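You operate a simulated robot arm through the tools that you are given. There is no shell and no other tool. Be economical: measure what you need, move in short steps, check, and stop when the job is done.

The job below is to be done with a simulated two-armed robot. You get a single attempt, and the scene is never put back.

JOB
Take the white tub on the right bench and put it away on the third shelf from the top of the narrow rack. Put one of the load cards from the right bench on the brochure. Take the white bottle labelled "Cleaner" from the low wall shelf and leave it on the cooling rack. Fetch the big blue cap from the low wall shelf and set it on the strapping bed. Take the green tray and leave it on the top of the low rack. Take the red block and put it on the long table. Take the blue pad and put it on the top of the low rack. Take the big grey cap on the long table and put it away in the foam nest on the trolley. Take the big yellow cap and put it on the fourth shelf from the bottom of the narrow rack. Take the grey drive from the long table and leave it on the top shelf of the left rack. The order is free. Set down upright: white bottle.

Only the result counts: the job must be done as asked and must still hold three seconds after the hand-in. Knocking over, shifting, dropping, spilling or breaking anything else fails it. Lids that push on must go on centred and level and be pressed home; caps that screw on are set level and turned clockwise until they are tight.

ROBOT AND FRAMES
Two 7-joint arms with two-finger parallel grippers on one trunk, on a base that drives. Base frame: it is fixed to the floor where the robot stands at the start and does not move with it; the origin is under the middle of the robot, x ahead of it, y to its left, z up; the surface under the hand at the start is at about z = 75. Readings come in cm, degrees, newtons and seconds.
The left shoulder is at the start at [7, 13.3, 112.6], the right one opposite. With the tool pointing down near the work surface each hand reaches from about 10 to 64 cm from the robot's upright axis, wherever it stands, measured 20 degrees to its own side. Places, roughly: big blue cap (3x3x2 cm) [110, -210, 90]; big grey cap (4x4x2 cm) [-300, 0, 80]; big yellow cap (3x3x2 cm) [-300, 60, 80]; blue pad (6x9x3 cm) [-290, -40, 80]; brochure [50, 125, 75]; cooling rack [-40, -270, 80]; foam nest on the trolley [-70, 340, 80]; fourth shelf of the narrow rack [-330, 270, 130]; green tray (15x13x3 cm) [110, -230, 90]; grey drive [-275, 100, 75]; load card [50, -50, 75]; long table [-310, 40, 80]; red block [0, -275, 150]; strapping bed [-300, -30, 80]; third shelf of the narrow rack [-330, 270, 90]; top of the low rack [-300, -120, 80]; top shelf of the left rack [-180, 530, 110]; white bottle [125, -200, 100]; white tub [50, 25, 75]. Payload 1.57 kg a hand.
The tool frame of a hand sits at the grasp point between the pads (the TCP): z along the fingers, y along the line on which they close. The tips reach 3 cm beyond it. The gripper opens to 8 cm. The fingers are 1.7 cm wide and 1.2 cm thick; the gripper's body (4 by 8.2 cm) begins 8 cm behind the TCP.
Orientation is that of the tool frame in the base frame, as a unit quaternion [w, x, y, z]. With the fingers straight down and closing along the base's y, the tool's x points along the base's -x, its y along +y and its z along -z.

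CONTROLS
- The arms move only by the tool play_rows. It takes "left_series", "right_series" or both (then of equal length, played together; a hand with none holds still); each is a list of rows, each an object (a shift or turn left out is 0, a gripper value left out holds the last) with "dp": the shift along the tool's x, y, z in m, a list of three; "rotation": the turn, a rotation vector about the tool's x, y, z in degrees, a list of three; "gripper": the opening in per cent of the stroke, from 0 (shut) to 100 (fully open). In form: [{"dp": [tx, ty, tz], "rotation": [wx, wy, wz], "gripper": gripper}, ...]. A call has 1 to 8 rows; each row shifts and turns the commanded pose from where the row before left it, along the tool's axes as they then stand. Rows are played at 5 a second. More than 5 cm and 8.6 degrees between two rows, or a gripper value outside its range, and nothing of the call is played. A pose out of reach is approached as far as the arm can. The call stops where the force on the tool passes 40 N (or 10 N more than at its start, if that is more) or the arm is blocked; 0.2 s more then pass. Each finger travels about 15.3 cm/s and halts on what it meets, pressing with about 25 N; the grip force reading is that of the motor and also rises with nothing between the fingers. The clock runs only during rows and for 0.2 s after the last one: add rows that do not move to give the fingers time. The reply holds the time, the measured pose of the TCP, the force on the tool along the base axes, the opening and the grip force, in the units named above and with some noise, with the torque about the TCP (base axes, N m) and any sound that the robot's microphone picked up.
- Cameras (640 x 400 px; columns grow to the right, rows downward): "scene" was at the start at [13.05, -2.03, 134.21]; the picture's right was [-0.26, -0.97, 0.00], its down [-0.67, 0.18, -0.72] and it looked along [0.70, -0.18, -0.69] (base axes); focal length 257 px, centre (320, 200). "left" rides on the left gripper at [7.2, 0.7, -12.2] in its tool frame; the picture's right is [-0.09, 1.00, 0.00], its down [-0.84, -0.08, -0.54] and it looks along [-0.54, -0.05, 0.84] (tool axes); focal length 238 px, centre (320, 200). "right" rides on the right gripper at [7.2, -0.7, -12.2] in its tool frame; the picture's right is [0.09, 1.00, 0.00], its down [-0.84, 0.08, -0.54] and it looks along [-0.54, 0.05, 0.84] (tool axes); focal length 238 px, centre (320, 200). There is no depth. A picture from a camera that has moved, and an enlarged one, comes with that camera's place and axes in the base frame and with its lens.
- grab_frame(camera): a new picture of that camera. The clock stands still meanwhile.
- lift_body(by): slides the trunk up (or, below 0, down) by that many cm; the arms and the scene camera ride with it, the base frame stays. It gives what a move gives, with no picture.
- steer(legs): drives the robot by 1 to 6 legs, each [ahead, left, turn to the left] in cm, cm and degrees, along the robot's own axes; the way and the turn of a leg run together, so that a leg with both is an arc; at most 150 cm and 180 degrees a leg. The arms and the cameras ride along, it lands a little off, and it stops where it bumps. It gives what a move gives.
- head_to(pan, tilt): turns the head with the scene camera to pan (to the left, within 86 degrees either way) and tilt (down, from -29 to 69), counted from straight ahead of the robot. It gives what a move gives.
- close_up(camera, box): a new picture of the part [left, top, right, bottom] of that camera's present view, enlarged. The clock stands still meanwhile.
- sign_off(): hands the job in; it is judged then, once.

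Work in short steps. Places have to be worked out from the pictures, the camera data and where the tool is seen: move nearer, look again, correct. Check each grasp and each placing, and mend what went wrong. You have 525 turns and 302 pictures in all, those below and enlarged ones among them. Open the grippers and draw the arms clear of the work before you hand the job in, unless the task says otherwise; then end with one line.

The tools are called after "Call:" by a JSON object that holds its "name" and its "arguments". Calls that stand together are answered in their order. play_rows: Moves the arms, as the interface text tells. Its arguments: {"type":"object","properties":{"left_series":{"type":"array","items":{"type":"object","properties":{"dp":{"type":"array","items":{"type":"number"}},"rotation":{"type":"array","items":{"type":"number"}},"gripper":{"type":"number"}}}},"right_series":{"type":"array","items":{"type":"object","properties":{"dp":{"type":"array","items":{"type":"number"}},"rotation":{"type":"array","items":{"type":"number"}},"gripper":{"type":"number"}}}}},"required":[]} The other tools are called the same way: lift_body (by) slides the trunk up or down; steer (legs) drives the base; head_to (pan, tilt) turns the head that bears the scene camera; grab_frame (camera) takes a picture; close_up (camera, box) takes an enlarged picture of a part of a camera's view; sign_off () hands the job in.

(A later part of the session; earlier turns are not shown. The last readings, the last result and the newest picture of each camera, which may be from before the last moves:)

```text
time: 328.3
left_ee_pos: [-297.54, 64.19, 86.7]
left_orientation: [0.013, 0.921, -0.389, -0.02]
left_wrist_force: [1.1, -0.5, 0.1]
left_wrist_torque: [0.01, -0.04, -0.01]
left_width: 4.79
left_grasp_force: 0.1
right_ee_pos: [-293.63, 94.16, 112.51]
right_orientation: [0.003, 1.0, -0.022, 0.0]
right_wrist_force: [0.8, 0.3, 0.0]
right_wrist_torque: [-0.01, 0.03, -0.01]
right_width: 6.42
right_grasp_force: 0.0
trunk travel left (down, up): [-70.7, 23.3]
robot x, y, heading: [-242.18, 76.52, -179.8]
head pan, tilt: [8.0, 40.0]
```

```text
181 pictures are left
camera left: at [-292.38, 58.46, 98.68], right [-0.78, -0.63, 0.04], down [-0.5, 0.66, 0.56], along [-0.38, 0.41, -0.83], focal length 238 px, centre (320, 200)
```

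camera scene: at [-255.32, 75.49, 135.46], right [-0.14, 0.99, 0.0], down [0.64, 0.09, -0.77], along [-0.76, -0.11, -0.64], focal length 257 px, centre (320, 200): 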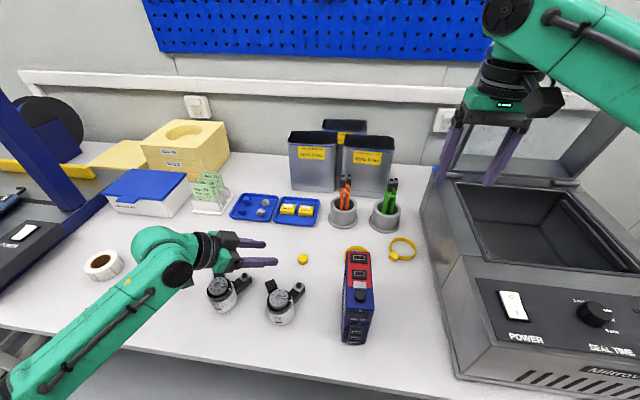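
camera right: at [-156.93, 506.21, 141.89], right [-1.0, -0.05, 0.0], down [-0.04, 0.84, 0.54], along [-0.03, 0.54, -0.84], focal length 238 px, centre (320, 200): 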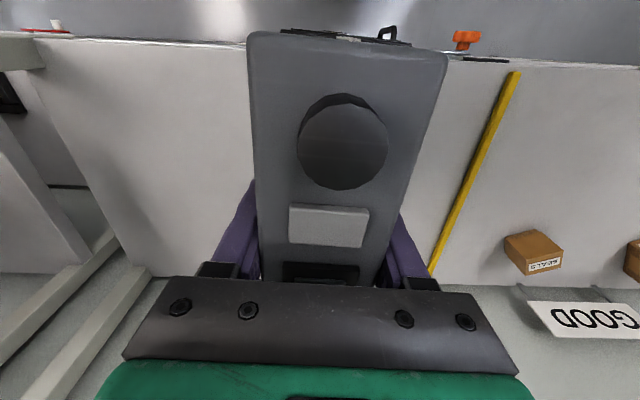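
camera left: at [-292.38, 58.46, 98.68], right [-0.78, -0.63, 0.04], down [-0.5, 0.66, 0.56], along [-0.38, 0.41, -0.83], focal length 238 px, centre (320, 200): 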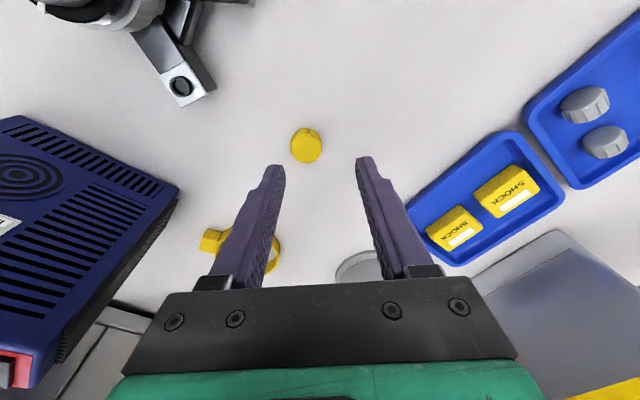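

Call:
{"name": "play_rows", "arguments": {"left_series": [{"dp": [0.005, -0.0064, 0.015]}, {"dp": [0, 0, 0.015]}, {"dp": [0, 0, 0]}]}}

Call:
{"name": "lift_body", "arguments": {"by": -2.2}}

Call:
{"name": "play_rows", "arguments": {"left_series": [{"gripper": 0}, {"gripper": 0}, {"gripper": 0}, {"dp": [0, 0, 0]}]}}

Call:
{"name": "lift_body", "arguments": {"by": 5}}

Call:
{"name": "grab_frame", "arguments": {"camera": "left"}}

```text
time: 329.1
left_ee_pos: [-297.0, 64.28, 83.55]
left_orientation: [0.013, 0.92, -0.391, -0.02]
left_wrist_force: [-0.4, 0.2, 0.3]
left_wrist_torque: [-0.05, 0.0, 0.02]
left_width: 4.81
left_grasp_force: 0.1
right_ee_pos: [-293.52, 94.41, 112.52]
right_orientation: [0.003, 1.0, -0.023, -0.001]
right_wrist_force: [-0.7, 0.5, 0.1]
right_wrist_torque: [-0.03, 0.05, 0.01]
right_width: 6.4
right_grasp_force: 0.1
trunk travel left (down, up): [-70.7, 23.3]
robot x, y, heading: [-242.1, 76.28, -179.9]
head pan, tilt: [8.0, 40.0]
```

```text
time: 329.8
left_ee_pos: [-296.95, 64.24, 81.39]
left_orientation: [0.014, 0.921, -0.39, -0.021]
left_wrist_force: [-0.3, 0.0, -0.7]
left_wrist_torque: [0.0, 0.01, -0.01]
left_width: 4.82
left_grasp_force: 0.1
right_ee_pos: [-293.68, 94.26, 110.33]
right_orientation: [0.002, 1.0, -0.023, 0.0]
right_wrist_force: [-0.1, 0.1, -0.3]
right_wrist_torque: [0.01, -0.07, 0.0]
right_width: 6.42
right_grasp_force: 0.0
trunk travel left (down, up): [-68.5, 25.5]
robot x, y, heading: [-241.96, 76.18, -180.0]
head pan, tilt: [8.0, 40.0]
```

```text
time: 330.8
left_ee_pos: [-297.05, 64.28, 81.35]
left_orientation: [0.014, 0.921, -0.389, -0.021]
left_wrist_force: [-0.2, 0.6, 1.8]
left_wrist_torque: [0.06, 0.0, 0.02]
left_width: 2.46
left_grasp_force: 25.1
right_ee_pos: [-293.64, 94.3, 110.44]
right_orientation: [0.003, 1.0, -0.022, -0.001]
right_wrist_force: [0.8, 0.5, -0.4]
right_wrist_torque: [0.03, -0.02, 0.01]
right_width: 6.41
right_grasp_force: 0.1
trunk travel left (down, up): [-68.5, 25.5]
robot x, y, heading: [-242.17, 76.51, -180.1]
head pan, tilt: [8.0, 40.0]
```

```text
time: 331.7
left_ee_pos: [-297.04, 64.3, 86.32]
left_orientation: [0.014, 0.921, -0.389, -0.02]
left_wrist_force: [0.2, -0.5, 0.5]
left_wrist_torque: [0.0, 0.01, 0.02]
left_width: 2.45
left_grasp_force: 25.1
right_ee_pos: [-293.64, 94.29, 115.35]
right_orientation: [0.003, 1.0, -0.023, 0.0]
right_wrist_force: [-0.1, -0.2, 0.3]
right_wrist_torque: [-0.04, 0.03, 0.0]
right_width: 6.38
right_grasp_force: 0.1
trunk travel left (down, up): [-73.5, 20.5]
robot x, y, heading: [-241.84, 76.49, -179.5]
head pan, tilt: [8.0, 40.0]
```

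```text
180 pictures are left
camera left: at [-291.86, 58.6, 98.41], right [-0.78, -0.63, 0.04], down [-0.5, 0.66, 0.56], along [-0.38, 0.41, -0.83], focal length 238 px, centre (320, 200)
```

left: 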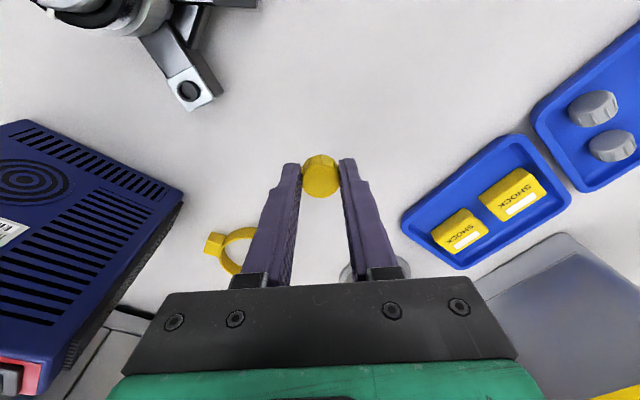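

The yellow cap is held. I lift and carry it to the open spot (about (-286, 28)).

Call:
{"name": "lift_body", "arguments": {"by": 8}}

Call:
{"name": "steer", "arguments": {"legs": [[-11, 36, 0]]}}

Call:
{"name": "grab_frame", "arguments": {"camera": "scene"}}

Call:
{"name": "grab_frame", "arguments": {"camera": "left"}}

```text
time: 332.9
left_ee_pos: [-296.9, 64.22, 94.33]
left_orientation: [0.014, 0.921, -0.39, -0.02]
left_wrist_force: [0.2, -0.3, -0.5]
left_wrist_torque: [0.02, -0.01, 0.04]
left_width: 2.44
left_grasp_force: 25.1
right_ee_pos: [-293.63, 94.31, 123.37]
right_orientation: [0.002, 1.0, -0.023, -0.001]
right_wrist_force: [0.6, 0.2, 0.4]
right_wrist_torque: [-0.01, 0.01, -0.01]
right_width: 6.41
right_grasp_force: 0.1
trunk travel left (down, up): [-81.5, 12.5]
robot x, y, heading: [-242.16, 76.71, -180.1]
head pan, tilt: [8.0, 40.0]
```

```text
time: 335.3
left_ee_pos: [-285.97, 28.16, 94.44]
left_orientation: [0.014, 0.92, -0.391, -0.02]
left_wrist_force: [-0.1, -0.7, -0.5]
left_wrist_torque: [0.01, 0.01, -0.02]
left_width: 2.46
left_grasp_force: 25.1
right_ee_pos: [-282.69, 58.33, 123.37]
right_orientation: [0.004, 1.0, -0.023, 0.0]
right_wrist_force: [0.8, 0.2, -1.5]
right_wrist_torque: [-0.01, 0.0, 0.01]
right_width: 6.41
right_grasp_force: 0.2
trunk travel left (down, up): [-81.5, 12.5]
robot x, y, heading: [-230.88, 40.53, -179.9]
head pan, tilt: [8.0, 40.0]
```

```text
179 pictures are left
camera scene: at [-244.37, 39.36, 146.25], right [-0.14, 0.99, 0.0], down [0.64, 0.09, -0.77], along [-0.76, -0.11, -0.64], focal length 257 px, centre (320, 200)
```

scene: 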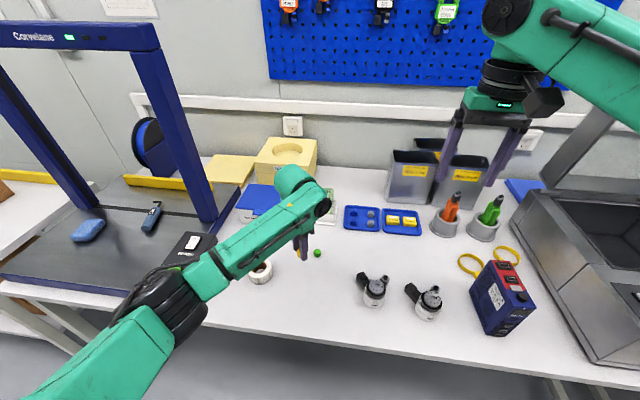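

```text
178 pictures are left
camera left: at [-280.83, 22.52, 106.43], right [-0.78, -0.63, 0.04], down [-0.5, 0.66, 0.56], along [-0.38, 0.41, -0.83], focal length 238 px, centre (320, 200)
```

left: 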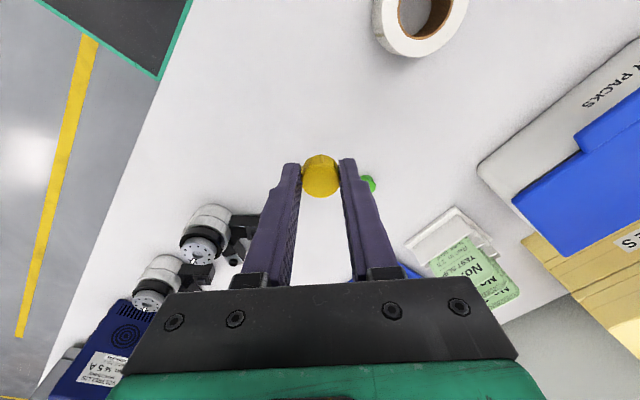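

The spot is free. I lower the cap to the table, release it, rise, and then yaw/pitch for the new grasp.

Call:
{"name": "play_rows", "arguments": {"left_series": [{"dp": [0, 0, 0.03]}, {"dp": [0, 0, 0.03]}, {"dp": [0, 0, 0.02]}, {"dp": [0, 0, 0]}]}}

Call:
{"name": "lift_body", "arguments": {"by": -4.6}}

Call:
{"name": "play_rows", "arguments": {"left_series": [{"dp": [0, 0, 0.002]}, {"gripper": 60}, {"gripper": 60}, {"dp": [0, 0, -0.03]}, {"dp": [0, 0, -0.04]}, {"dp": [0, 0, -0.04]}, {"dp": [0, 0, -0.04]}, {"dp": [0, 0, 0]}]}}

Call:
{"name": "grab_frame", "arguments": {"camera": "left"}}

```text
time: 336.3
left_ee_pos: [-286.38, 27.94, 86.41]
left_orientation: [0.012, 0.92, -0.39, -0.02]
left_wrist_force: [0.7, 0.5, -0.8]
left_wrist_torque: [0.0, 0.01, -0.04]
left_width: 2.48
left_grasp_force: 24.9
right_ee_pos: [-282.72, 58.1, 123.44]
right_orientation: [0.003, 1.0, -0.024, -0.001]
right_wrist_force: [-0.8, -0.4, -0.2]
right_wrist_torque: [-0.01, 0.01, -0.01]
right_width: 6.41
right_grasp_force: 0.1
trunk travel left (down, up): [-81.5, 12.5]
robot x, y, heading: [-230.88, 40.45, -180.0]
head pan, tilt: [8.0, 40.0]
```

```text
time: 337.2
left_ee_pos: [-286.39, 27.94, 81.74]
left_orientation: [0.014, 0.92, -0.39, -0.021]
left_wrist_force: [0.1, 0.3, 0.2]
left_wrist_torque: [-0.01, 0.01, 0.0]
left_width: 2.46
left_grasp_force: 25.0
right_ee_pos: [-282.59, 58.02, 118.73]
right_orientation: [0.003, 1.0, -0.023, -0.001]
right_wrist_force: [0.3, 0.3, -0.7]
right_wrist_torque: [0.02, -0.02, 0.02]
right_width: 6.43
right_grasp_force: 0.1
trunk travel left (down, up): [-76.9, 17.1]
robot x, y, heading: [-231.05, 40.45, -180.1]
head pan, tilt: [8.0, 40.0]
```

```text
time: 339.0
left_ee_pos: [-285.63, 28.07, 96.65]
left_orientation: [0.013, 0.92, -0.391, -0.021]
left_wrist_force: [-0.2, 0.2, 0.0]
left_wrist_torque: [-0.03, 0.0, 0.0]
left_width: 4.79
left_grasp_force: 0.1
right_ee_pos: [-282.68, 58.11, 118.83]
right_orientation: [0.003, 1.0, -0.024, -0.001]
right_wrist_force: [0.1, -1.0, 0.1]
right_wrist_torque: [0.04, 0.01, -0.01]
right_width: 6.41
right_grasp_force: 0.2
trunk travel left (down, up): [-76.9, 17.1]
robot x, y, heading: [-230.53, 40.41, -179.8]
head pan, tilt: [8.0, 40.0]
```

```text
177 pictures are left
camera left: at [-280.52, 22.43, 108.66], right [-0.78, -0.63, 0.04], down [-0.5, 0.66, 0.56], along [-0.38, 0.42, -0.83], focal length 238 px, centre (320, 200)
```

left: 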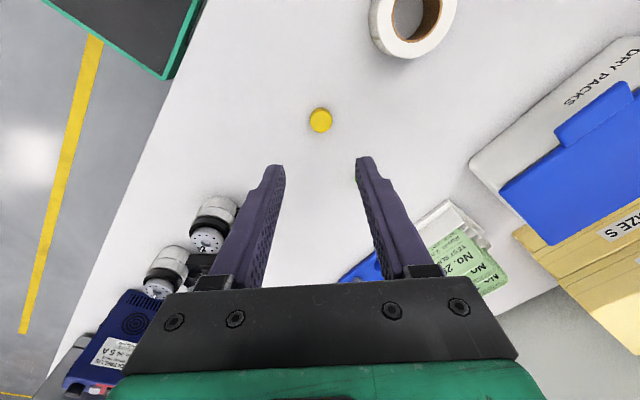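

The cap stands at (-286.4, 28). I pitch the hand 50° and move to the stand-off.

Call:
{"name": "play_rows", "arguments": {"left_series": [{"rotation": [0, -8.4, 0]}, {"rotation": [0, -8.4, 0]}, {"rotation": [0, -8.4, 0]}, {"rotation": [0, -8.4, 0]}, {"rotation": [0, -8.4, 0]}, {"rotation": [0, -8, 0]}, {"dp": [0, 0, 0]}]}}

Call:
{"name": "play_rows", "arguments": {"left_series": [{"dp": [0.032, 0, -0.0068]}, {"dp": [0.032, 0, -0.0068]}, {"dp": [0.032, 0.001, -0.0068]}, {"dp": [0.032, 0.001, -0.0068]}, {"dp": [0, 0, 0]}]}}

Call:
{"name": "grab_frame", "arguments": {"camera": "left"}}

```text
time: 340.6
left_ee_pos: [-285.72, 28.17, 96.67]
left_orientation: [-0.152, 0.825, -0.359, -0.41]
left_wrist_force: [0.1, 0.0, 0.9]
left_wrist_torque: [-0.05, -0.02, 0.01]
left_width: 4.82
left_grasp_force: 0.1
right_ee_pos: [-282.67, 58.13, 118.8]
right_orientation: [0.003, 1.0, -0.024, 0.0]
right_wrist_force: [0.3, 0.0, 0.5]
right_wrist_torque: [0.03, 0.01, 0.01]
right_width: 6.4
right_grasp_force: 0.1
trunk travel left (down, up): [-76.9, 17.1]
robot x, y, heading: [-230.88, 40.5, -180.1]
head pan, tilt: [8.0, 40.0]
```

```text
time: 341.8
left_ee_pos: [-279.1, 20.54, 88.26]
left_orientation: [-0.153, 0.825, -0.36, -0.408]
left_wrist_force: [-0.2, -0.1, -0.1]
left_wrist_torque: [0.02, 0.01, 0.03]
left_width: 4.81
left_grasp_force: 0.0
right_ee_pos: [-282.57, 58.11, 118.62]
right_orientation: [0.003, 1.0, -0.023, -0.001]
right_wrist_force: [0.4, 0.3, -0.1]
right_wrist_torque: [0.02, -0.01, 0.04]
right_width: 6.41
right_grasp_force: 0.1
trunk travel left (down, up): [-76.9, 17.1]
robot x, y, heading: [-231.02, 40.23, -180.0]
head pan, tilt: [8.0, 40.0]
```

```text
176 pictures are left
camera left: at [-269.73, 9.91, 90.21], right [-0.75, -0.65, 0.11], down [0.02, 0.15, 0.99], along [-0.66, 0.75, -0.1], focal length 238 px, centre (320, 200)
```

left: 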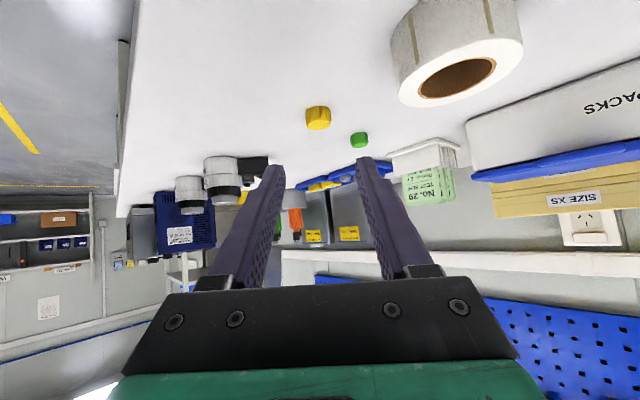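

Perfectly in line; I advance 11.7 cm and close.

Call:
{"name": "play_rows", "arguments": {"left_series": [{"dp": [0, 0, 0.03]}, {"dp": [0, 0, 0.03]}, {"dp": [0, 0, 0.03]}, {"dp": [0, 0, 0.026]}, {"dp": [0, 0, 0]}]}}

Call:
{"name": "grab_frame", "arguments": {"camera": "left"}}

```text
time: 343.0
left_ee_pos: [-285.79, 26.8, 81.02]
left_orientation: [-0.153, 0.825, -0.359, -0.408]
left_wrist_force: [0.7, -0.5, 1.2]
left_wrist_torque: [0.01, 0.01, -0.03]
left_width: 4.81
left_grasp_force: 0.1
right_ee_pos: [-282.57, 58.08, 118.92]
right_orientation: [0.003, 1.0, -0.023, -0.001]
right_wrist_force: [-0.5, -0.6, 0.7]
right_wrist_torque: [0.03, 0.05, 0.0]
right_width: 6.41
right_grasp_force: 0.1
trunk travel left (down, up): [-76.9, 17.1]
robot x, y, heading: [-230.88, 40.01, -180.0]
head pan, tilt: [8.0, 40.0]
```

```text
175 pictures are left
camera left: at [-276.32, 16.24, 82.99], right [-0.75, -0.65, 0.11], down [0.02, 0.15, 0.99], along [-0.66, 0.75, -0.1], focal length 238 px, centre (320, 200)
```

left: 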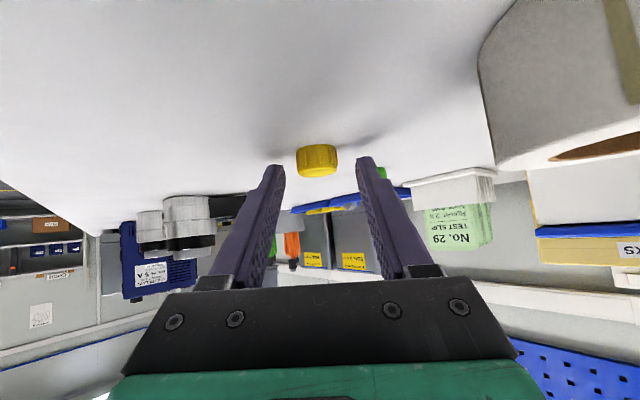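

Call:
{"name": "play_rows", "arguments": {"left_series": [{"gripper": 0}, {"gripper": 0}, {"gripper": 0}, {"dp": [0, 0, 0]}]}}

Call:
{"name": "lift_body", "arguments": {"by": 10}}

Call:
{"name": "grab_frame", "arguments": {"camera": "left"}}

```text
time: 344.0
left_ee_pos: [-285.67, 26.78, 80.99]
left_orientation: [-0.152, 0.826, -0.359, -0.408]
left_wrist_force: [-0.3, 0.7, 1.5]
left_wrist_torque: [0.03, -0.01, -0.03]
left_width: 2.48
left_grasp_force: 24.8
right_ee_pos: [-282.6, 58.07, 118.8]
right_orientation: [0.003, 1.0, -0.024, -0.002]
right_wrist_force: [1.0, 0.0, 0.7]
right_wrist_torque: [-0.05, 0.01, 0.03]
right_width: 6.39
right_grasp_force: 0.1
trunk travel left (down, up): [-76.9, 17.1]
robot x, y, heading: [-230.88, 40.12, -180.0]
head pan, tilt: [8.0, 40.0]
```

```text
time: 345.3
left_ee_pos: [-285.7, 26.83, 90.95]
left_orientation: [-0.153, 0.825, -0.36, -0.407]
left_wrist_force: [0.2, 0.5, -0.7]
left_wrist_torque: [0.0, -0.01, -0.01]
left_width: 2.46
left_grasp_force: 25.6
right_ee_pos: [-282.56, 58.07, 128.92]
right_orientation: [0.004, 1.0, -0.023, 0.0]
right_wrist_force: [-0.1, 0.5, -0.4]
right_wrist_torque: [0.01, 0.02, 0.04]
right_width: 6.41
right_grasp_force: 0.0
trunk travel left (down, up): [-86.9, 7.1]
robot x, y, heading: [-231.0, 40.18, -179.9]
head pan, tilt: [8.0, 40.0]
```

```text
174 pictures are left
camera left: at [-276.34, 16.24, 92.98], right [-0.75, -0.65, 0.11], down [0.02, 0.15, 0.99], along [-0.66, 0.75, -0.1], focal length 238 px, centre (320, 200)
```

left: 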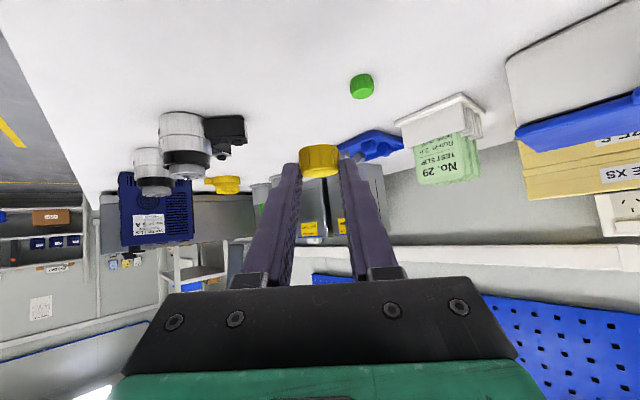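

The cap is held in the pitched grasp. I back away from the table, raise the left hand, and retract the right.

Call:
{"name": "play_rows", "arguments": {"left_series": [{"dp": [-0.0313, 0, -0.0248]}, {"dp": [-0.0313, 0, -0.0248]}, {"dp": [-0.0313, 0, -0.0248]}, {"dp": [-0.0313, 0, -0.0248]}, {"dp": [-0.0313, 0, -0.0248]}, {"dp": [-0.0313, 0, -0.0248]}, {"dp": [-0.0313, 0, -0.0248]}, {"dp": [-0.0313, 0, -0.0248]}], "right_series": [{"dp": [0.035, -0.02, 0.012]}, {"dp": [0.035, -0.02, 0.012]}, {"dp": [0.035, -0.02, 0.012]}, {"dp": [0.035, -0.02, 0.012]}, {"dp": [0.035, -0.02, 0.012]}, {"dp": [0.035, -0.02, 0.012]}, {"dp": [0, 0, 0]}, {"dp": [0, 0, 0]}]}}

Call:
{"name": "steer", "arguments": {"legs": [[-40, 0, 0], [0, -115, 0], [0, -122, 0]]}}

Call:
{"name": "play_rows", "arguments": {"left_series": [{"rotation": [-6.26, 0, -5.0]}, {"rotation": [-6.26, 0, -5.0]}, {"rotation": [-6.26, 0, -5.0]}, {"rotation": [-6.26, 0, -5.0]}, {"dp": [0, 0, 0]}]}}

Call:
{"name": "head_to", "arguments": {"pan": 0, "tilt": 15}}

Call:
{"name": "grab_frame", "arguments": {"camera": "scene"}}

```text
time: 347.1
left_ee_pos: [-284.77, 27.78, 122.97]
left_orientation: [-0.153, 0.825, -0.359, -0.408]
left_wrist_force: [0.3, -1.1, -0.3]
left_wrist_torque: [-0.02, 0.02, 0.01]
left_width: 2.43
left_grasp_force: 25.0
right_ee_pos: [-261.02, 69.08, 121.5]
right_orientation: [0.002, 1.0, -0.023, -0.001]
right_wrist_force: [0.4, -0.1, -0.8]
right_wrist_torque: [0.0, -0.01, -0.01]
right_width: 6.39
right_grasp_force: 0.0
trunk travel left (down, up): [-86.9, 7.1]
robot x, y, heading: [-231.33, 40.49, -179.9]
head pan, tilt: [8.0, 40.0]
```

```text
time: 360.8
left_ee_pos: [-245.2, 263.27, 122.98]
left_orientation: [-0.151, 0.827, -0.356, -0.408]
left_wrist_force: [0.1, 0.8, -0.4]
left_wrist_torque: [-0.02, -0.04, -0.01]
left_width: 2.47
left_grasp_force: 25.8
right_ee_pos: [-221.84, 304.7, 121.43]
right_orientation: [0.002, 1.0, -0.02, -0.001]
right_wrist_force: [0.5, -1.0, -0.1]
right_wrist_torque: [0.05, -0.01, 0.0]
right_width: 6.39
right_grasp_force: 0.0
trunk travel left (down, up): [-86.9, 7.1]
robot x, y, heading: [-191.86, 276.2, -179.5]
head pan, tilt: [8.0, 40.0]
```

```text
time: 362.0
left_ee_pos: [-245.23, 263.18, 123.03]
left_orientation: [-0.039, 0.888, -0.113, -0.443]
left_wrist_force: [-0.1, -0.6, 0.5]
left_wrist_torque: [-0.01, 0.01, 0.0]
left_width: 2.47
left_grasp_force: 24.6
right_ee_pos: [-221.95, 304.77, 121.55]
right_orientation: [0.002, 1.0, -0.02, 0.0]
right_wrist_force: [0.8, -0.2, 0.3]
right_wrist_torque: [0.0, 0.03, 0.04]
right_width: 6.4
right_grasp_force: 0.0
trunk travel left (down, up): [-86.9, 7.1]
robot x, y, heading: [-191.32, 276.39, -179.5]
head pan, tilt: [8.0, 40.0]
```

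```text
time: 362.9
left_ee_pos: [-245.16, 263.23, 122.93]
left_orientation: [-0.037, 0.889, -0.112, -0.442]
left_wrist_force: [-0.2, 0.4, 0.0]
left_wrist_torque: [-0.01, -0.04, 0.0]
left_width: 2.45
left_grasp_force: 25.8
right_ee_pos: [-221.86, 304.93, 121.47]
right_orientation: [0.003, 1.0, -0.02, 0.0]
right_wrist_force: [0.4, 0.0, -0.2]
right_wrist_torque: [-0.01, -0.02, 0.01]
right_width: 6.38
right_grasp_force: 0.0
trunk travel left (down, up): [-86.9, 7.1]
robot x, y, heading: [-191.17, 275.94, -179.5]
head pan, tilt: [0.0, 15.0]
```

```text
173 pictures are left
camera scene: at [-205.75, 276.2, 155.6], right [-0.01, 1.0, 0.0], down [0.26, 0.0, -0.97], along [-0.97, -0.01, -0.26], focal length 257 px, centre (320, 200)
```

scene: 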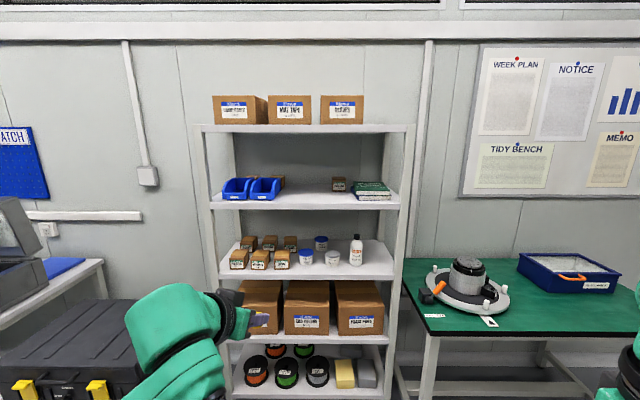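

The tub still stands fine on the third shelf. The second shelf (z ≈ 125) is free around y 268. I raise the trunk, and drive 50 cm ahead with 5 cm to the right.

Call:
{"name": "lift_body", "arguments": {"by": 7}}

Call:
{"name": "steer", "arguments": {"legs": [[50, -5, -0.5]]}}

Call:
{"name": "grab_frame", "arguments": {"camera": "scene"}}

Call:
{"name": "grab_frame", "arguments": {"camera": "left"}}

```text
time: 364.0
left_ee_pos: [-245.28, 263.37, 129.92]
left_orientation: [-0.037, 0.889, -0.112, -0.443]
left_wrist_force: [0.0, 0.5, 0.0]
left_wrist_torque: [0.01, -0.01, -0.05]
left_width: 2.47
left_grasp_force: 24.9
right_ee_pos: [-222.01, 304.72, 128.55]
right_orientation: [0.002, 1.0, -0.02, -0.001]
right_wrist_force: [0.0, -0.3, 0.3]
right_wrist_torque: [0.0, -0.02, -0.01]
right_width: 6.38
right_grasp_force: 0.0
trunk travel left (down, up): [-93.9, 0.1]
robot x, y, heading: [-191.33, 276.47, -179.6]
head pan, tilt: [0.0, 15.0]
```

```text
time: 366.9
left_ee_pos: [-294.43, 268.5, 130.08]
left_orientation: [-0.038, 0.889, -0.115, -0.442]
left_wrist_force: [0.0, -0.3, -0.5]
left_wrist_torque: [-0.01, 0.02, 0.02]
left_width: 2.48
left_grasp_force: 25.2
right_ee_pos: [-270.81, 309.79, 128.53]
right_orientation: [0.002, 1.0, -0.024, -0.001]
right_wrist_force: [0.5, 0.1, 0.4]
right_wrist_torque: [0.01, 0.0, -0.02]
right_width: 6.4
right_grasp_force: 0.1
trunk travel left (down, up): [-93.9, 0.1]
robot x, y, heading: [-241.27, 281.21, 180.0]
head pan, tilt: [0.0, 15.0]
```

```text
172 pictures are left
camera scene: at [-254.87, 281.14, 162.63], right [0.0, 1.0, 0.0], down [0.26, 0.0, -0.97], along [-0.97, 0.0, -0.26], focal length 257 px, centre (320, 200)
```

scene: 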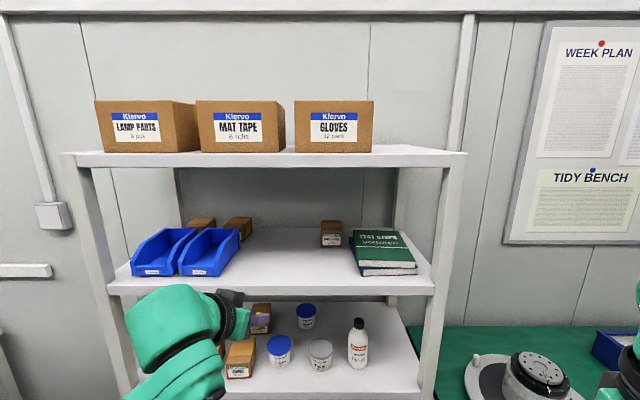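

```text
171 pictures are left
camera left: at [-280.93, 264.49, 131.7], right [-0.29, -0.95, 0.11], down [-0.04, 0.12, 0.99], along [-0.96, 0.29, -0.08], focal length 238 px, centre (320, 200)
```

left: 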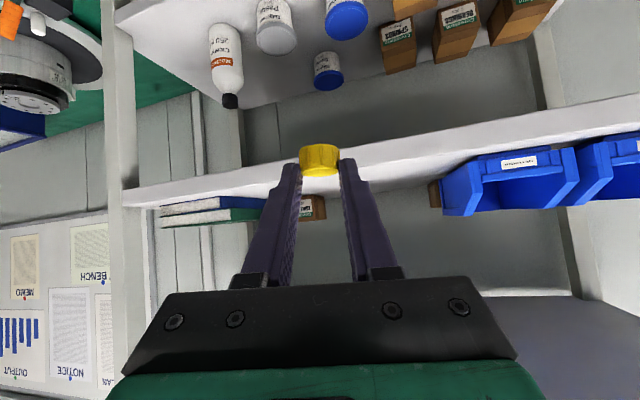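

Shelf top ≈ 126 and the cap's underside is at 127, so I raise the hand 2 cm, then drive in 27 cm.

Call:
{"name": "play_rows", "arguments": {"left_series": [{"dp": [-0.0158, 0, -0.0121]}, {"dp": [0, 0, 0]}]}}

Call:
{"name": "steer", "arguments": {"legs": [[27.5, 0, 0]]}}

Call:
{"name": "grab_frame", "arguments": {"camera": "left"}}

Call:
{"name": "grab_frame", "arguments": {"camera": "scene"}}

```text
time: 367.5
left_ee_pos: [-294.48, 268.58, 132.02]
left_orientation: [-0.039, 0.888, -0.115, -0.443]
left_wrist_force: [0.0, 0.3, 0.1]
left_wrist_torque: [0.02, 0.02, 0.01]
left_width: 2.44
left_grasp_force: 25.2
right_ee_pos: [-270.86, 309.91, 128.43]
right_orientation: [0.003, 1.0, -0.023, -0.001]
right_wrist_force: [0.2, -0.1, 0.1]
right_wrist_torque: [-0.02, 0.0, 0.04]
right_width: 6.39
right_grasp_force: 0.0
trunk travel left (down, up): [-93.9, 0.1]
robot x, y, heading: [-240.85, 281.18, 179.8]
head pan, tilt: [0.0, 15.0]
```

```text
time: 369.4
left_ee_pos: [-321.71, 268.56, 132.13]
left_orientation: [-0.038, 0.888, -0.114, -0.444]
left_wrist_force: [-0.2, 0.0, -0.5]
left_wrist_torque: [-0.01, -0.01, -0.01]
left_width: 2.47
left_grasp_force: 25.4
right_ee_pos: [-298.23, 309.88, 128.63]
right_orientation: [0.003, 1.0, -0.022, -0.001]
right_wrist_force: [-0.2, -0.2, -0.6]
right_wrist_torque: [-0.04, 0.0, 0.02]
right_width: 6.41
right_grasp_force: 0.0
trunk travel left (down, up): [-93.9, 0.1]
robot x, y, heading: [-267.89, 281.08, -179.8]
head pan, tilt: [0.0, 15.0]
```

```text
170 pictures are left
camera left: at [-308.19, 264.42, 133.72], right [-0.29, -0.95, 0.11], down [-0.04, 0.12, 0.99], along [-0.96, 0.28, -0.08], focal length 238 px, centre (320, 200)
```

left: 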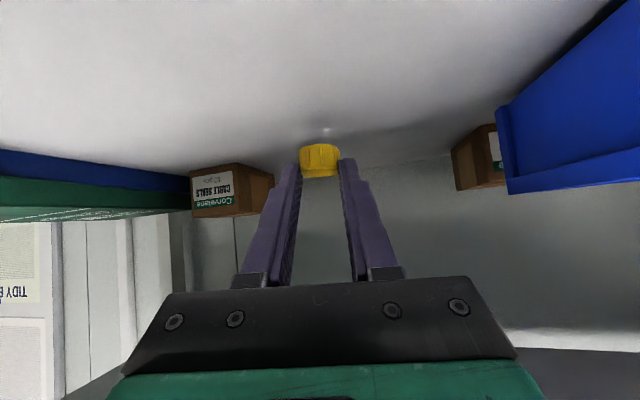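

```text
169 pictures are left
camera scene: at [-282.18, 281.1, 162.65], right [0.0, 1.0, 0.0], down [0.26, 0.0, -0.97], along [-0.97, 0.0, -0.26], focal length 257 px, centre (320, 200)
```

scene: 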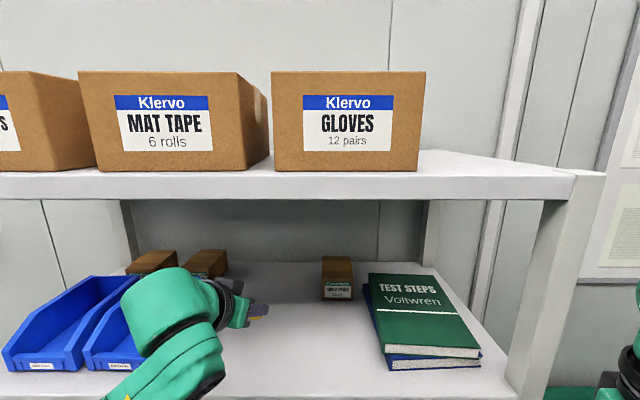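

The cap is over the free shelf area. I lower with the trunk until contact.

Call:
{"name": "lift_body", "arguments": {"by": -3}}

Call:
{"name": "lift_body", "arguments": {"by": -0.6}}

Call:
{"name": "grab_frame", "arguments": {"camera": "left"}}

```text
time: 370.2
left_ee_pos: [-321.99, 268.44, 129.13]
left_orientation: [-0.039, 0.888, -0.114, -0.445]
left_wrist_force: [-1.3, 0.4, 3.5]
left_wrist_torque: [0.06, 0.05, -0.03]
left_width: 2.47
left_grasp_force: 25.0
right_ee_pos: [-298.36, 309.74, 125.4]
right_orientation: [0.003, 1.0, -0.022, -0.001]
right_wrist_force: [0.1, 0.7, -0.2]
right_wrist_torque: [-0.05, 0.03, 0.01]
right_width: 6.41
right_grasp_force: 0.1
trunk travel left (down, up): [-90.9, 3.1]
robot x, y, heading: [-268.04, 280.91, -179.8]
head pan, tilt: [0.0, 15.0]
```

```text
time: 370.7
left_ee_pos: [-321.78, 268.41, 128.62]
left_orientation: [-0.038, 0.887, -0.114, -0.446]
left_wrist_force: [-4.3, -2.8, 18.8]
left_wrist_torque: [0.16, 0.35, 0.06]
left_width: 2.44
left_grasp_force: 24.8
right_ee_pos: [-298.35, 309.74, 124.93]
right_orientation: [0.003, 1.0, -0.022, -0.002]
right_wrist_force: [0.2, 0.2, 0.6]
right_wrist_torque: [-0.04, 0.01, -0.03]
right_width: 6.37
right_grasp_force: 0.0
trunk travel left (down, up): [-90.3, 3.7]
robot x, y, heading: [-268.66, 280.91, -179.8]
head pan, tilt: [0.0, 15.0]
```

```text
168 pictures are left
camera left: at [-308.33, 264.39, 130.2], right [-0.29, -0.95, 0.11], down [-0.04, 0.12, 0.99], along [-0.96, 0.28, -0.07], focal length 238 px, centre (320, 200)
```

left: 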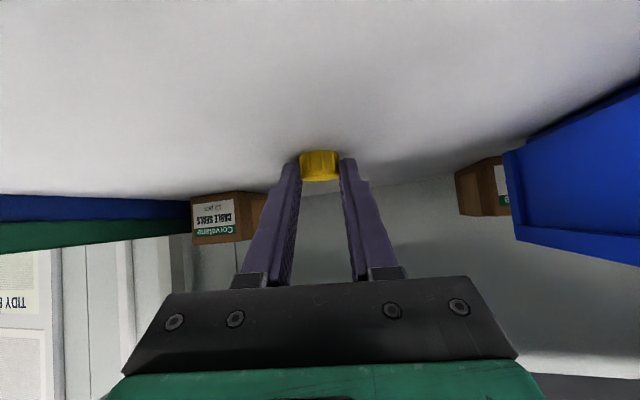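

The cap rests on the shelf. I release, back off along the tool axis, and check.

Call:
{"name": "play_rows", "arguments": {"left_series": [{"gripper": 60}, {"gripper": 60}, {"gripper": 60}, {"dp": [0, 0, -0.03]}, {"dp": [0, 0, -0.03]}, {"dp": [0, 0, -0.03]}, {"dp": [0, 0, 0]}]}}

Call:
{"name": "grab_frame", "arguments": {"camera": "left"}}

```text
time: 372.3
left_ee_pos: [-314.92, 267.09, 133.71]
left_orientation: [-0.038, 0.888, -0.114, -0.443]
left_wrist_force: [-0.4, -0.2, 0.3]
left_wrist_torque: [0.0, 0.0, -0.01]
left_width: 4.77
left_grasp_force: 0.1
right_ee_pos: [-298.63, 309.81, 124.9]
right_orientation: [0.003, 1.0, -0.023, 0.001]
right_wrist_force: [-0.1, 1.1, 0.6]
right_wrist_torque: [-0.02, -0.01, -0.01]
right_width: 6.42
right_grasp_force: 0.1
trunk travel left (down, up): [-90.3, 3.7]
robot x, y, heading: [-268.4, 280.66, -179.8]
head pan, tilt: [0.0, 15.0]
```

```text
167 pictures are left
camera left: at [-301.49, 263.0, 135.45], right [-0.29, -0.95, 0.11], down [-0.05, 0.13, 0.99], along [-0.96, 0.28, -0.08], focal length 238 px, centre (320, 200)
```

left: 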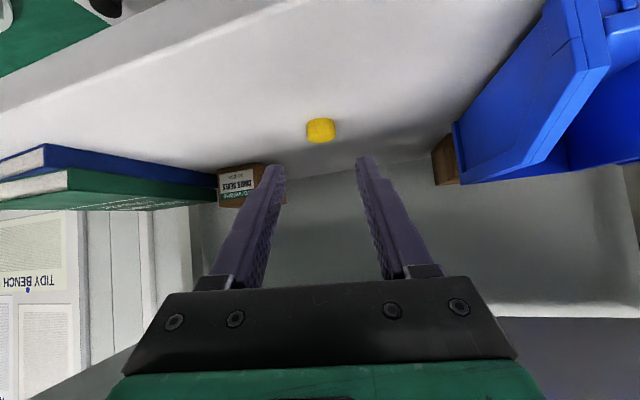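

The yellow cap stands on the fourth shelf from the bottom. Next the blue pad: I back out, straighten the left hand and drive along to y ≈ -50.

Call:
{"name": "steer", "arguments": {"legs": [[-70, 0, 0], [0, 112, 0], [0, 112, 0], [0, 107, 0]]}}

Call:
{"name": "play_rows", "arguments": {"left_series": [{"dp": [0, -0.01, 0], "rotation": [0, 8.4, 0]}, {"dp": [0, -0.01, 0], "rotation": [0, 8.4, 0]}, {"dp": [0, -0.01, 0], "rotation": [0, 8.4, 0]}, {"dp": [0, -0.01, 0], "rotation": [0, 8.4, 0]}, {"dp": [0, -0.01, 0], "rotation": [0, 8.4, 0]}, {"rotation": [0, 8.4, 0]}, {"rotation": [0, 2, 0]}, {"dp": [0, 0, 0]}]}}

Call:
{"name": "head_to", "arguments": {"pan": 0, "tilt": 35}}

Call:
{"name": "grab_frame", "arguments": {"camera": "scene"}}

```text
time: 392.0
left_ee_pos: [-243.22, -65.79, 133.83]
left_orientation: [-0.037, 0.888, -0.114, -0.443]
left_wrist_force: [0.7, 0.1, 0.7]
left_wrist_torque: [0.04, -0.02, 0.04]
left_width: 4.78
left_grasp_force: 0.1
right_ee_pos: [-226.7, -23.01, 124.83]
right_orientation: [0.003, 1.0, -0.021, -0.001]
right_wrist_force: [0.5, 0.0, 0.2]
right_wrist_torque: [-0.03, 0.0, 0.0]
right_width: 6.41
right_grasp_force: 0.1
trunk travel left (down, up): [-90.3, 3.7]
robot x, y, heading: [-196.61, -52.06, -179.8]
head pan, tilt: [0.0, 15.0]
```

```text
time: 393.8
left_ee_pos: [-241.97, -61.34, 133.59]
left_orientation: [0.016, 0.993, -0.118, -0.005]
left_wrist_force: [-0.8, 0.3, -0.3]
left_wrist_torque: [0.02, -0.02, -0.03]
left_width: 4.81
left_grasp_force: 0.0
right_ee_pos: [-226.63, -23.2, 124.82]
right_orientation: [0.003, 1.0, -0.02, 0.0]
right_wrist_force: [0.2, 0.1, 0.2]
right_wrist_torque: [0.01, -0.01, 0.0]
right_width: 6.38
right_grasp_force: 0.1
trunk travel left (down, up): [-90.3, 3.7]
robot x, y, heading: [-196.5, -52.12, -179.4]
head pan, tilt: [0.0, 15.0]
```

```text
time: 394.7
left_ee_pos: [-242.01, -61.23, 133.7]
left_orientation: [0.016, 0.993, -0.119, -0.006]
left_wrist_force: [-0.2, 0.0, -0.3]
left_wrist_torque: [-0.01, -0.02, 0.0]
left_width: 4.82
left_grasp_force: 0.0
right_ee_pos: [-226.77, -23.37, 124.93]
right_orientation: [0.002, 1.0, -0.021, 0.0]
right_wrist_force: [-0.9, -0.7, 0.0]
right_wrist_torque: [0.02, -0.01, -0.01]
right_width: 6.41
right_grasp_force: 0.1
trunk travel left (down, up): [-90.3, 3.7]
robot x, y, heading: [-196.69, -51.85, -179.7]
head pan, tilt: [0.0, 35.0]
```

```text
166 pictures are left
camera scene: at [-210.23, -51.87, 155.82], right [0.0, 1.0, 0.0], down [0.57, 0.0, -0.82], along [-0.82, 0.0, -0.57], focal length 257 px, centre (320, 200)
```

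scene: 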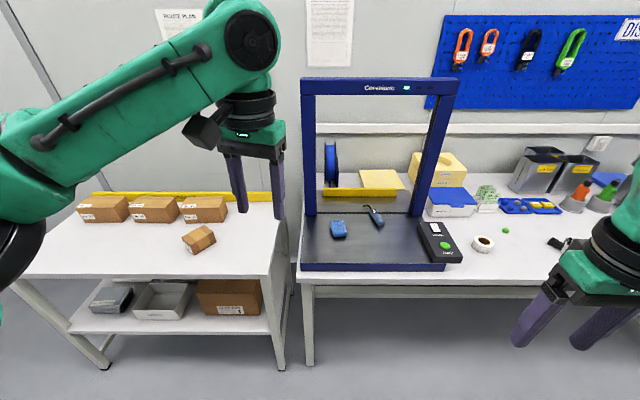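

The pad lies at about (-295, -44) on the strapping bed; the low rack's top front has free room at y ≈ -86 and -140. I extend the right hand and drive in.

Call:
{"name": "play_rows", "arguments": {"right_series": [{"dp": [-0.034, 0.024, 0], "gripper": 100}, {"dp": [-0.034, 0.024, 0]}, {"dp": [-0.034, 0.024, 0]}, {"dp": [-0.034, 0.024, 0]}, {"dp": [-0.034, 0.024, 0]}, {"dp": [-0.034, 0.024, 0]}, {"dp": [0, 0, 0]}]}}

Call:
{"name": "steer", "arguments": {"legs": [[44, 5, 0]]}}

Call:
{"name": "grab_frame", "arguments": {"camera": "right"}}

Call:
{"name": "grab_frame", "arguments": {"camera": "scene"}}

```text
time: 396.3
left_ee_pos: [-241.88, -60.98, 133.57]
left_orientation: [0.017, 0.993, -0.119, -0.006]
left_wrist_force: [-1.0, 0.7, -0.8]
left_wrist_torque: [-0.01, 0.0, 0.02]
left_width: 4.8
left_grasp_force: 0.0
right_ee_pos: [-247.64, -36.7, 125.03]
right_orientation: [0.004, 1.0, -0.022, -0.001]
right_wrist_force: [0.9, 0.2, 0.5]
right_wrist_torque: [0.01, 0.02, 0.02]
right_width: 8.01
right_grasp_force: 0.1
trunk travel left (down, up): [-90.3, 3.7]
robot x, y, heading: [-196.82, -52.13, -179.8]
head pan, tilt: [0.0, 35.0]
```

```text
time: 398.9
left_ee_pos: [-285.48, -66.16, 133.76]
left_orientation: [0.017, 0.992, -0.121, -0.006]
left_wrist_force: [0.0, 0.0, 0.6]
left_wrist_torque: [-0.04, 0.03, 0.02]
left_width: 4.79
left_grasp_force: 0.1
right_ee_pos: [-291.15, -41.75, 125.15]
right_orientation: [0.002, 1.0, -0.022, -0.002]
right_wrist_force: [0.3, 0.7, 0.3]
right_wrist_torque: [-0.04, 0.02, 0.01]
right_width: 7.99
right_grasp_force: 0.1
trunk travel left (down, up): [-90.3, 3.7]
robot x, y, heading: [-240.03, -56.62, -180.1]
head pan, tilt: [0.0, 35.0]
```

```text
165 pictures are left
camera right: at [-283.95, -41.22, 137.35], right [0.05, -1.0, 0.01], down [-0.84, -0.04, 0.55], along [-0.54, -0.03, -0.84], focal length 238 px, centre (320, 200)
```

right: 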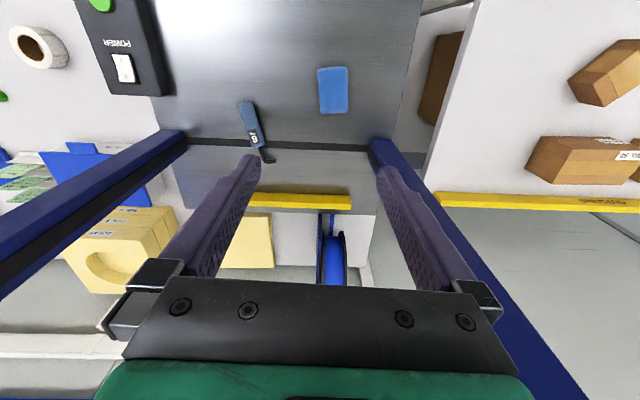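

```text
164 pictures are left
camera scene: at [-253.65, -56.93, 155.84], right [0.0, 1.0, 0.0], down [0.57, 0.0, -0.82], along [-0.82, 0.0, -0.57], focal length 257 px, centre (320, 200)
```

scene: 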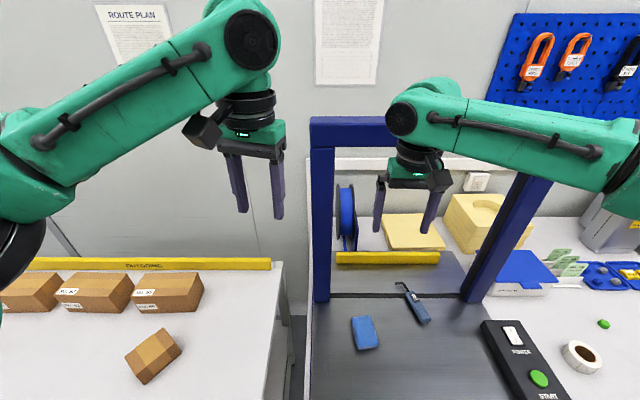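

Pad centre (-291.8, -44.7), 6 cm across, turned about 10°. I align the right hand and descend with trunk and arm.

Call:
{"name": "play_rows", "arguments": {"right_series": [{"rotation": [0, 0, -5]}, {"rotation": [0, 0, -5]}, {"dp": [-0.009, 0.0284, 0]}, {"dp": [0, 0, 0.04]}, {"dp": [0, 0, 0.04]}, {"dp": [0, 0, 0.04]}, {"dp": [0, 0, 0]}]}}

Call:
{"name": "lift_body", "arguments": {"by": -18}}

Call:
{"name": "grab_frame", "arguments": {"camera": "right"}}

```text
time: 400.5
left_ee_pos: [-285.75, -66.22, 133.66]
left_orientation: [0.015, 0.993, -0.12, -0.005]
left_wrist_force: [1.0, -0.1, 0.2]
left_wrist_torque: [0.02, -0.01, -0.03]
left_width: 4.78
left_grasp_force: 0.1
right_ee_pos: [-290.79, -43.92, 113.05]
right_orientation: [0.004, 0.998, 0.065, -0.002]
right_wrist_force: [-0.7, 0.9, -0.3]
right_wrist_torque: [0.01, -0.03, -0.03]
right_width: 8.0
right_grasp_force: 0.1
right hand out of reach, approached as far as the arm can: row 3, 6
trunk travel left (down, up): [-90.3, 3.7]
robot x, y, heading: [-240.25, -56.75, -180.3]
head pan, tilt: [0.0, 35.0]
```

```text
time: 402.5
left_ee_pos: [-285.59, -66.11, 115.58]
left_orientation: [0.016, 0.992, -0.121, -0.005]
left_wrist_force: [-0.3, -0.7, -0.2]
left_wrist_torque: [0.03, 0.0, 0.01]
left_width: 4.79
left_grasp_force: 0.1
right_ee_pos: [-290.76, -43.87, 95.01]
right_orientation: [0.004, 0.998, 0.065, -0.002]
right_wrist_force: [0.8, -0.2, -1.0]
right_wrist_torque: [0.0, 0.02, -0.04]
right_width: 8.01
right_grasp_force: 0.1
trunk travel left (down, up): [-72.3, 21.7]
robot x, y, heading: [-240.27, -56.88, -180.0]
head pan, tilt: [0.0, 35.0]
```

```text
163 pictures are left
camera right: at [-283.72, -42.18, 107.21], right [0.22, -0.98, 0.01], down [-0.82, -0.18, 0.55], along [-0.53, -0.12, -0.84], focal length 238 px, centre (320, 200)
```

right: 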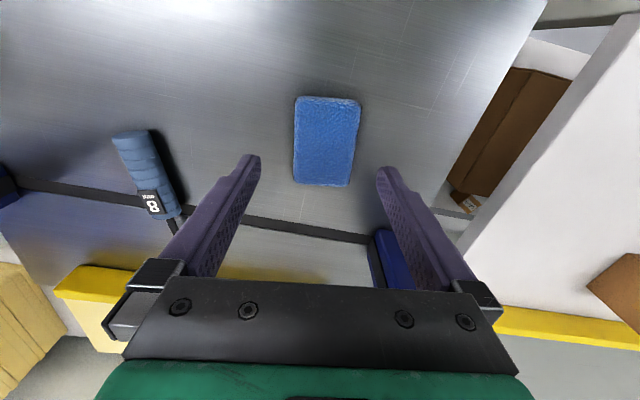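

Nearly aligned. I nudge the robot 1.3 cm ahead and 1 cm left, and lower the trunk 11 cm.

Call:
{"name": "steer", "arguments": {"legs": [[1.3, 1.0, 0]]}}

Call:
{"name": "lift_body", "arguments": {"by": -9.5}}

Call:
{"name": "grab_frame", "arguments": {"camera": "right"}}

```text
time: 403.3
left_ee_pos: [-286.71, -66.98, 115.77]
left_orientation: [0.017, 0.993, -0.12, -0.007]
left_wrist_force: [0.0, 0.4, -1.1]
left_wrist_torque: [0.0, 0.03, -0.01]
left_width: 4.77
left_grasp_force: 0.0
right_ee_pos: [-291.8, -44.79, 95.19]
right_orientation: [0.006, 0.998, 0.064, -0.003]
right_wrist_force: [-0.1, 0.5, 1.2]
right_wrist_torque: [-0.04, 0.04, 0.01]
right_width: 8.01
right_grasp_force: 0.0
trunk travel left (down, up): [-72.3, 21.7]
robot x, y, heading: [-241.58, -57.79, -179.9]
head pan, tilt: [0.0, 35.0]
```

```text
time: 404.6
left_ee_pos: [-286.68, -67.29, 106.29]
left_orientation: [0.016, 0.992, -0.121, -0.008]
left_wrist_force: [0.4, 0.0, 0.1]
left_wrist_torque: [-0.02, 0.02, -0.01]
left_width: 4.8
left_grasp_force: 0.1
right_ee_pos: [-292.0, -44.99, 85.95]
right_orientation: [0.002, 0.998, 0.065, -0.008]
right_wrist_force: [-6.7, 4.5, 31.4]
right_wrist_torque: [1.53, 0.14, 0.33]
right_width: 8.0
right_grasp_force: 0.0
trunk travel left (down, up): [-62.8, 31.2]
robot x, y, heading: [-241.44, -58.0, -179.9]
head pan, tilt: [0.0, 35.0]
```

```text
162 pictures are left
camera right: at [-284.88, -43.18, 98.14], right [0.22, -0.98, 0.0], down [-0.81, -0.18, 0.56], along [-0.54, -0.12, -0.83], focal length 238 px, centre (320, 200)
```

right: 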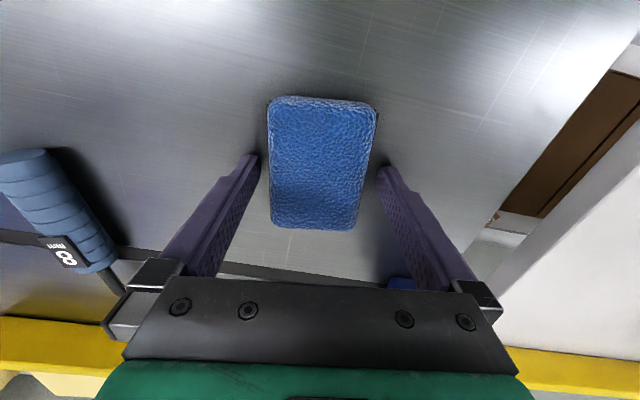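

The tips touched the bed (z ≈ 83). I rise 5 mm and close on the pad.

Call:
{"name": "lift_body", "arguments": {"by": 0.7}}

Call:
{"name": "play_rows", "arguments": {"right_series": [{"gripper": 0}, {"gripper": 0}, {"gripper": 0}, {"dp": [0, 0, 0]}]}}

Call:
{"name": "lift_body", "arguments": {"by": 12}}

Call:
{"name": "grab_frame", "arguments": {"camera": "right"}}

```text
time: 405.2
left_ee_pos: [-287.13, -67.25, 106.76]
left_orientation: [0.016, 0.992, -0.121, -0.005]
left_wrist_force: [-0.1, 0.8, 0.2]
left_wrist_torque: [0.0, 0.04, -0.01]
left_width: 4.78
left_grasp_force: 0.1
right_ee_pos: [-292.02, -45.02, 85.97]
right_orientation: [0.003, 0.998, 0.065, 0.0]
right_wrist_force: [-6.3, 0.8, 5.4]
right_wrist_torque: [0.38, 0.26, 0.33]
right_width: 8.0
right_grasp_force: 0.1
trunk travel left (down, up): [-63.5, 30.5]
robot x, y, heading: [-241.63, -58.3, -179.8]
head pan, tilt: [0.0, 35.0]
```

```text
time: 406.2
left_ee_pos: [-287.0, -67.19, 106.84]
left_orientation: [0.016, 0.993, -0.121, -0.005]
left_wrist_force: [0.0, 0.0, -0.3]
left_wrist_torque: [0.02, 0.0, -0.02]
left_width: 4.81
left_grasp_force: 0.1
right_ee_pos: [-292.07, -44.86, 86.21]
right_orientation: [0.003, 0.998, 0.065, -0.002]
right_wrist_force: [0.8, 0.0, -0.1]
right_wrist_torque: [-0.01, -0.02, 0.0]
right_width: 5.91
right_grasp_force: 24.3
trunk travel left (down, up): [-63.5, 30.5]
robot x, y, heading: [-241.31, -58.21, -179.8]
head pan, tilt: [0.0, 35.0]
```

```text
time: 407.7
left_ee_pos: [-287.02, -67.25, 118.84]
left_orientation: [0.017, 0.993, -0.121, -0.006]
left_wrist_force: [0.2, 0.1, 0.5]
left_wrist_torque: [-0.02, 0.01, 0.01]
left_width: 4.79
left_grasp_force: 0.0
right_ee_pos: [-292.08, -44.88, 98.15]
right_orientation: [0.004, 0.998, 0.064, -0.002]
right_wrist_force: [0.4, -0.3, -1.7]
right_wrist_torque: [0.01, 0.02, 0.04]
right_width: 5.92
right_grasp_force: 25.2
trunk travel left (down, up): [-75.5, 18.5]
robot x, y, heading: [-241.26, -57.8, -179.7]
head pan, tilt: [0.0, 35.0]
```

```text
161 pictures are left
camera right: at [-285.05, -43.15, 110.38], right [0.22, -0.98, 0.01], down [-0.82, -0.18, 0.55], along [-0.53, -0.12, -0.84], focal length 238 px, centre (320, 200)
```

right: 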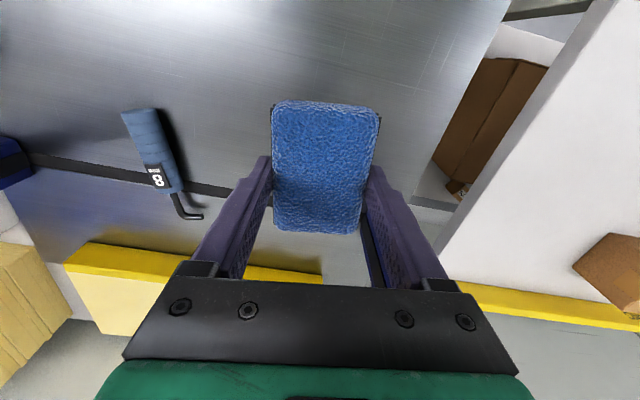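

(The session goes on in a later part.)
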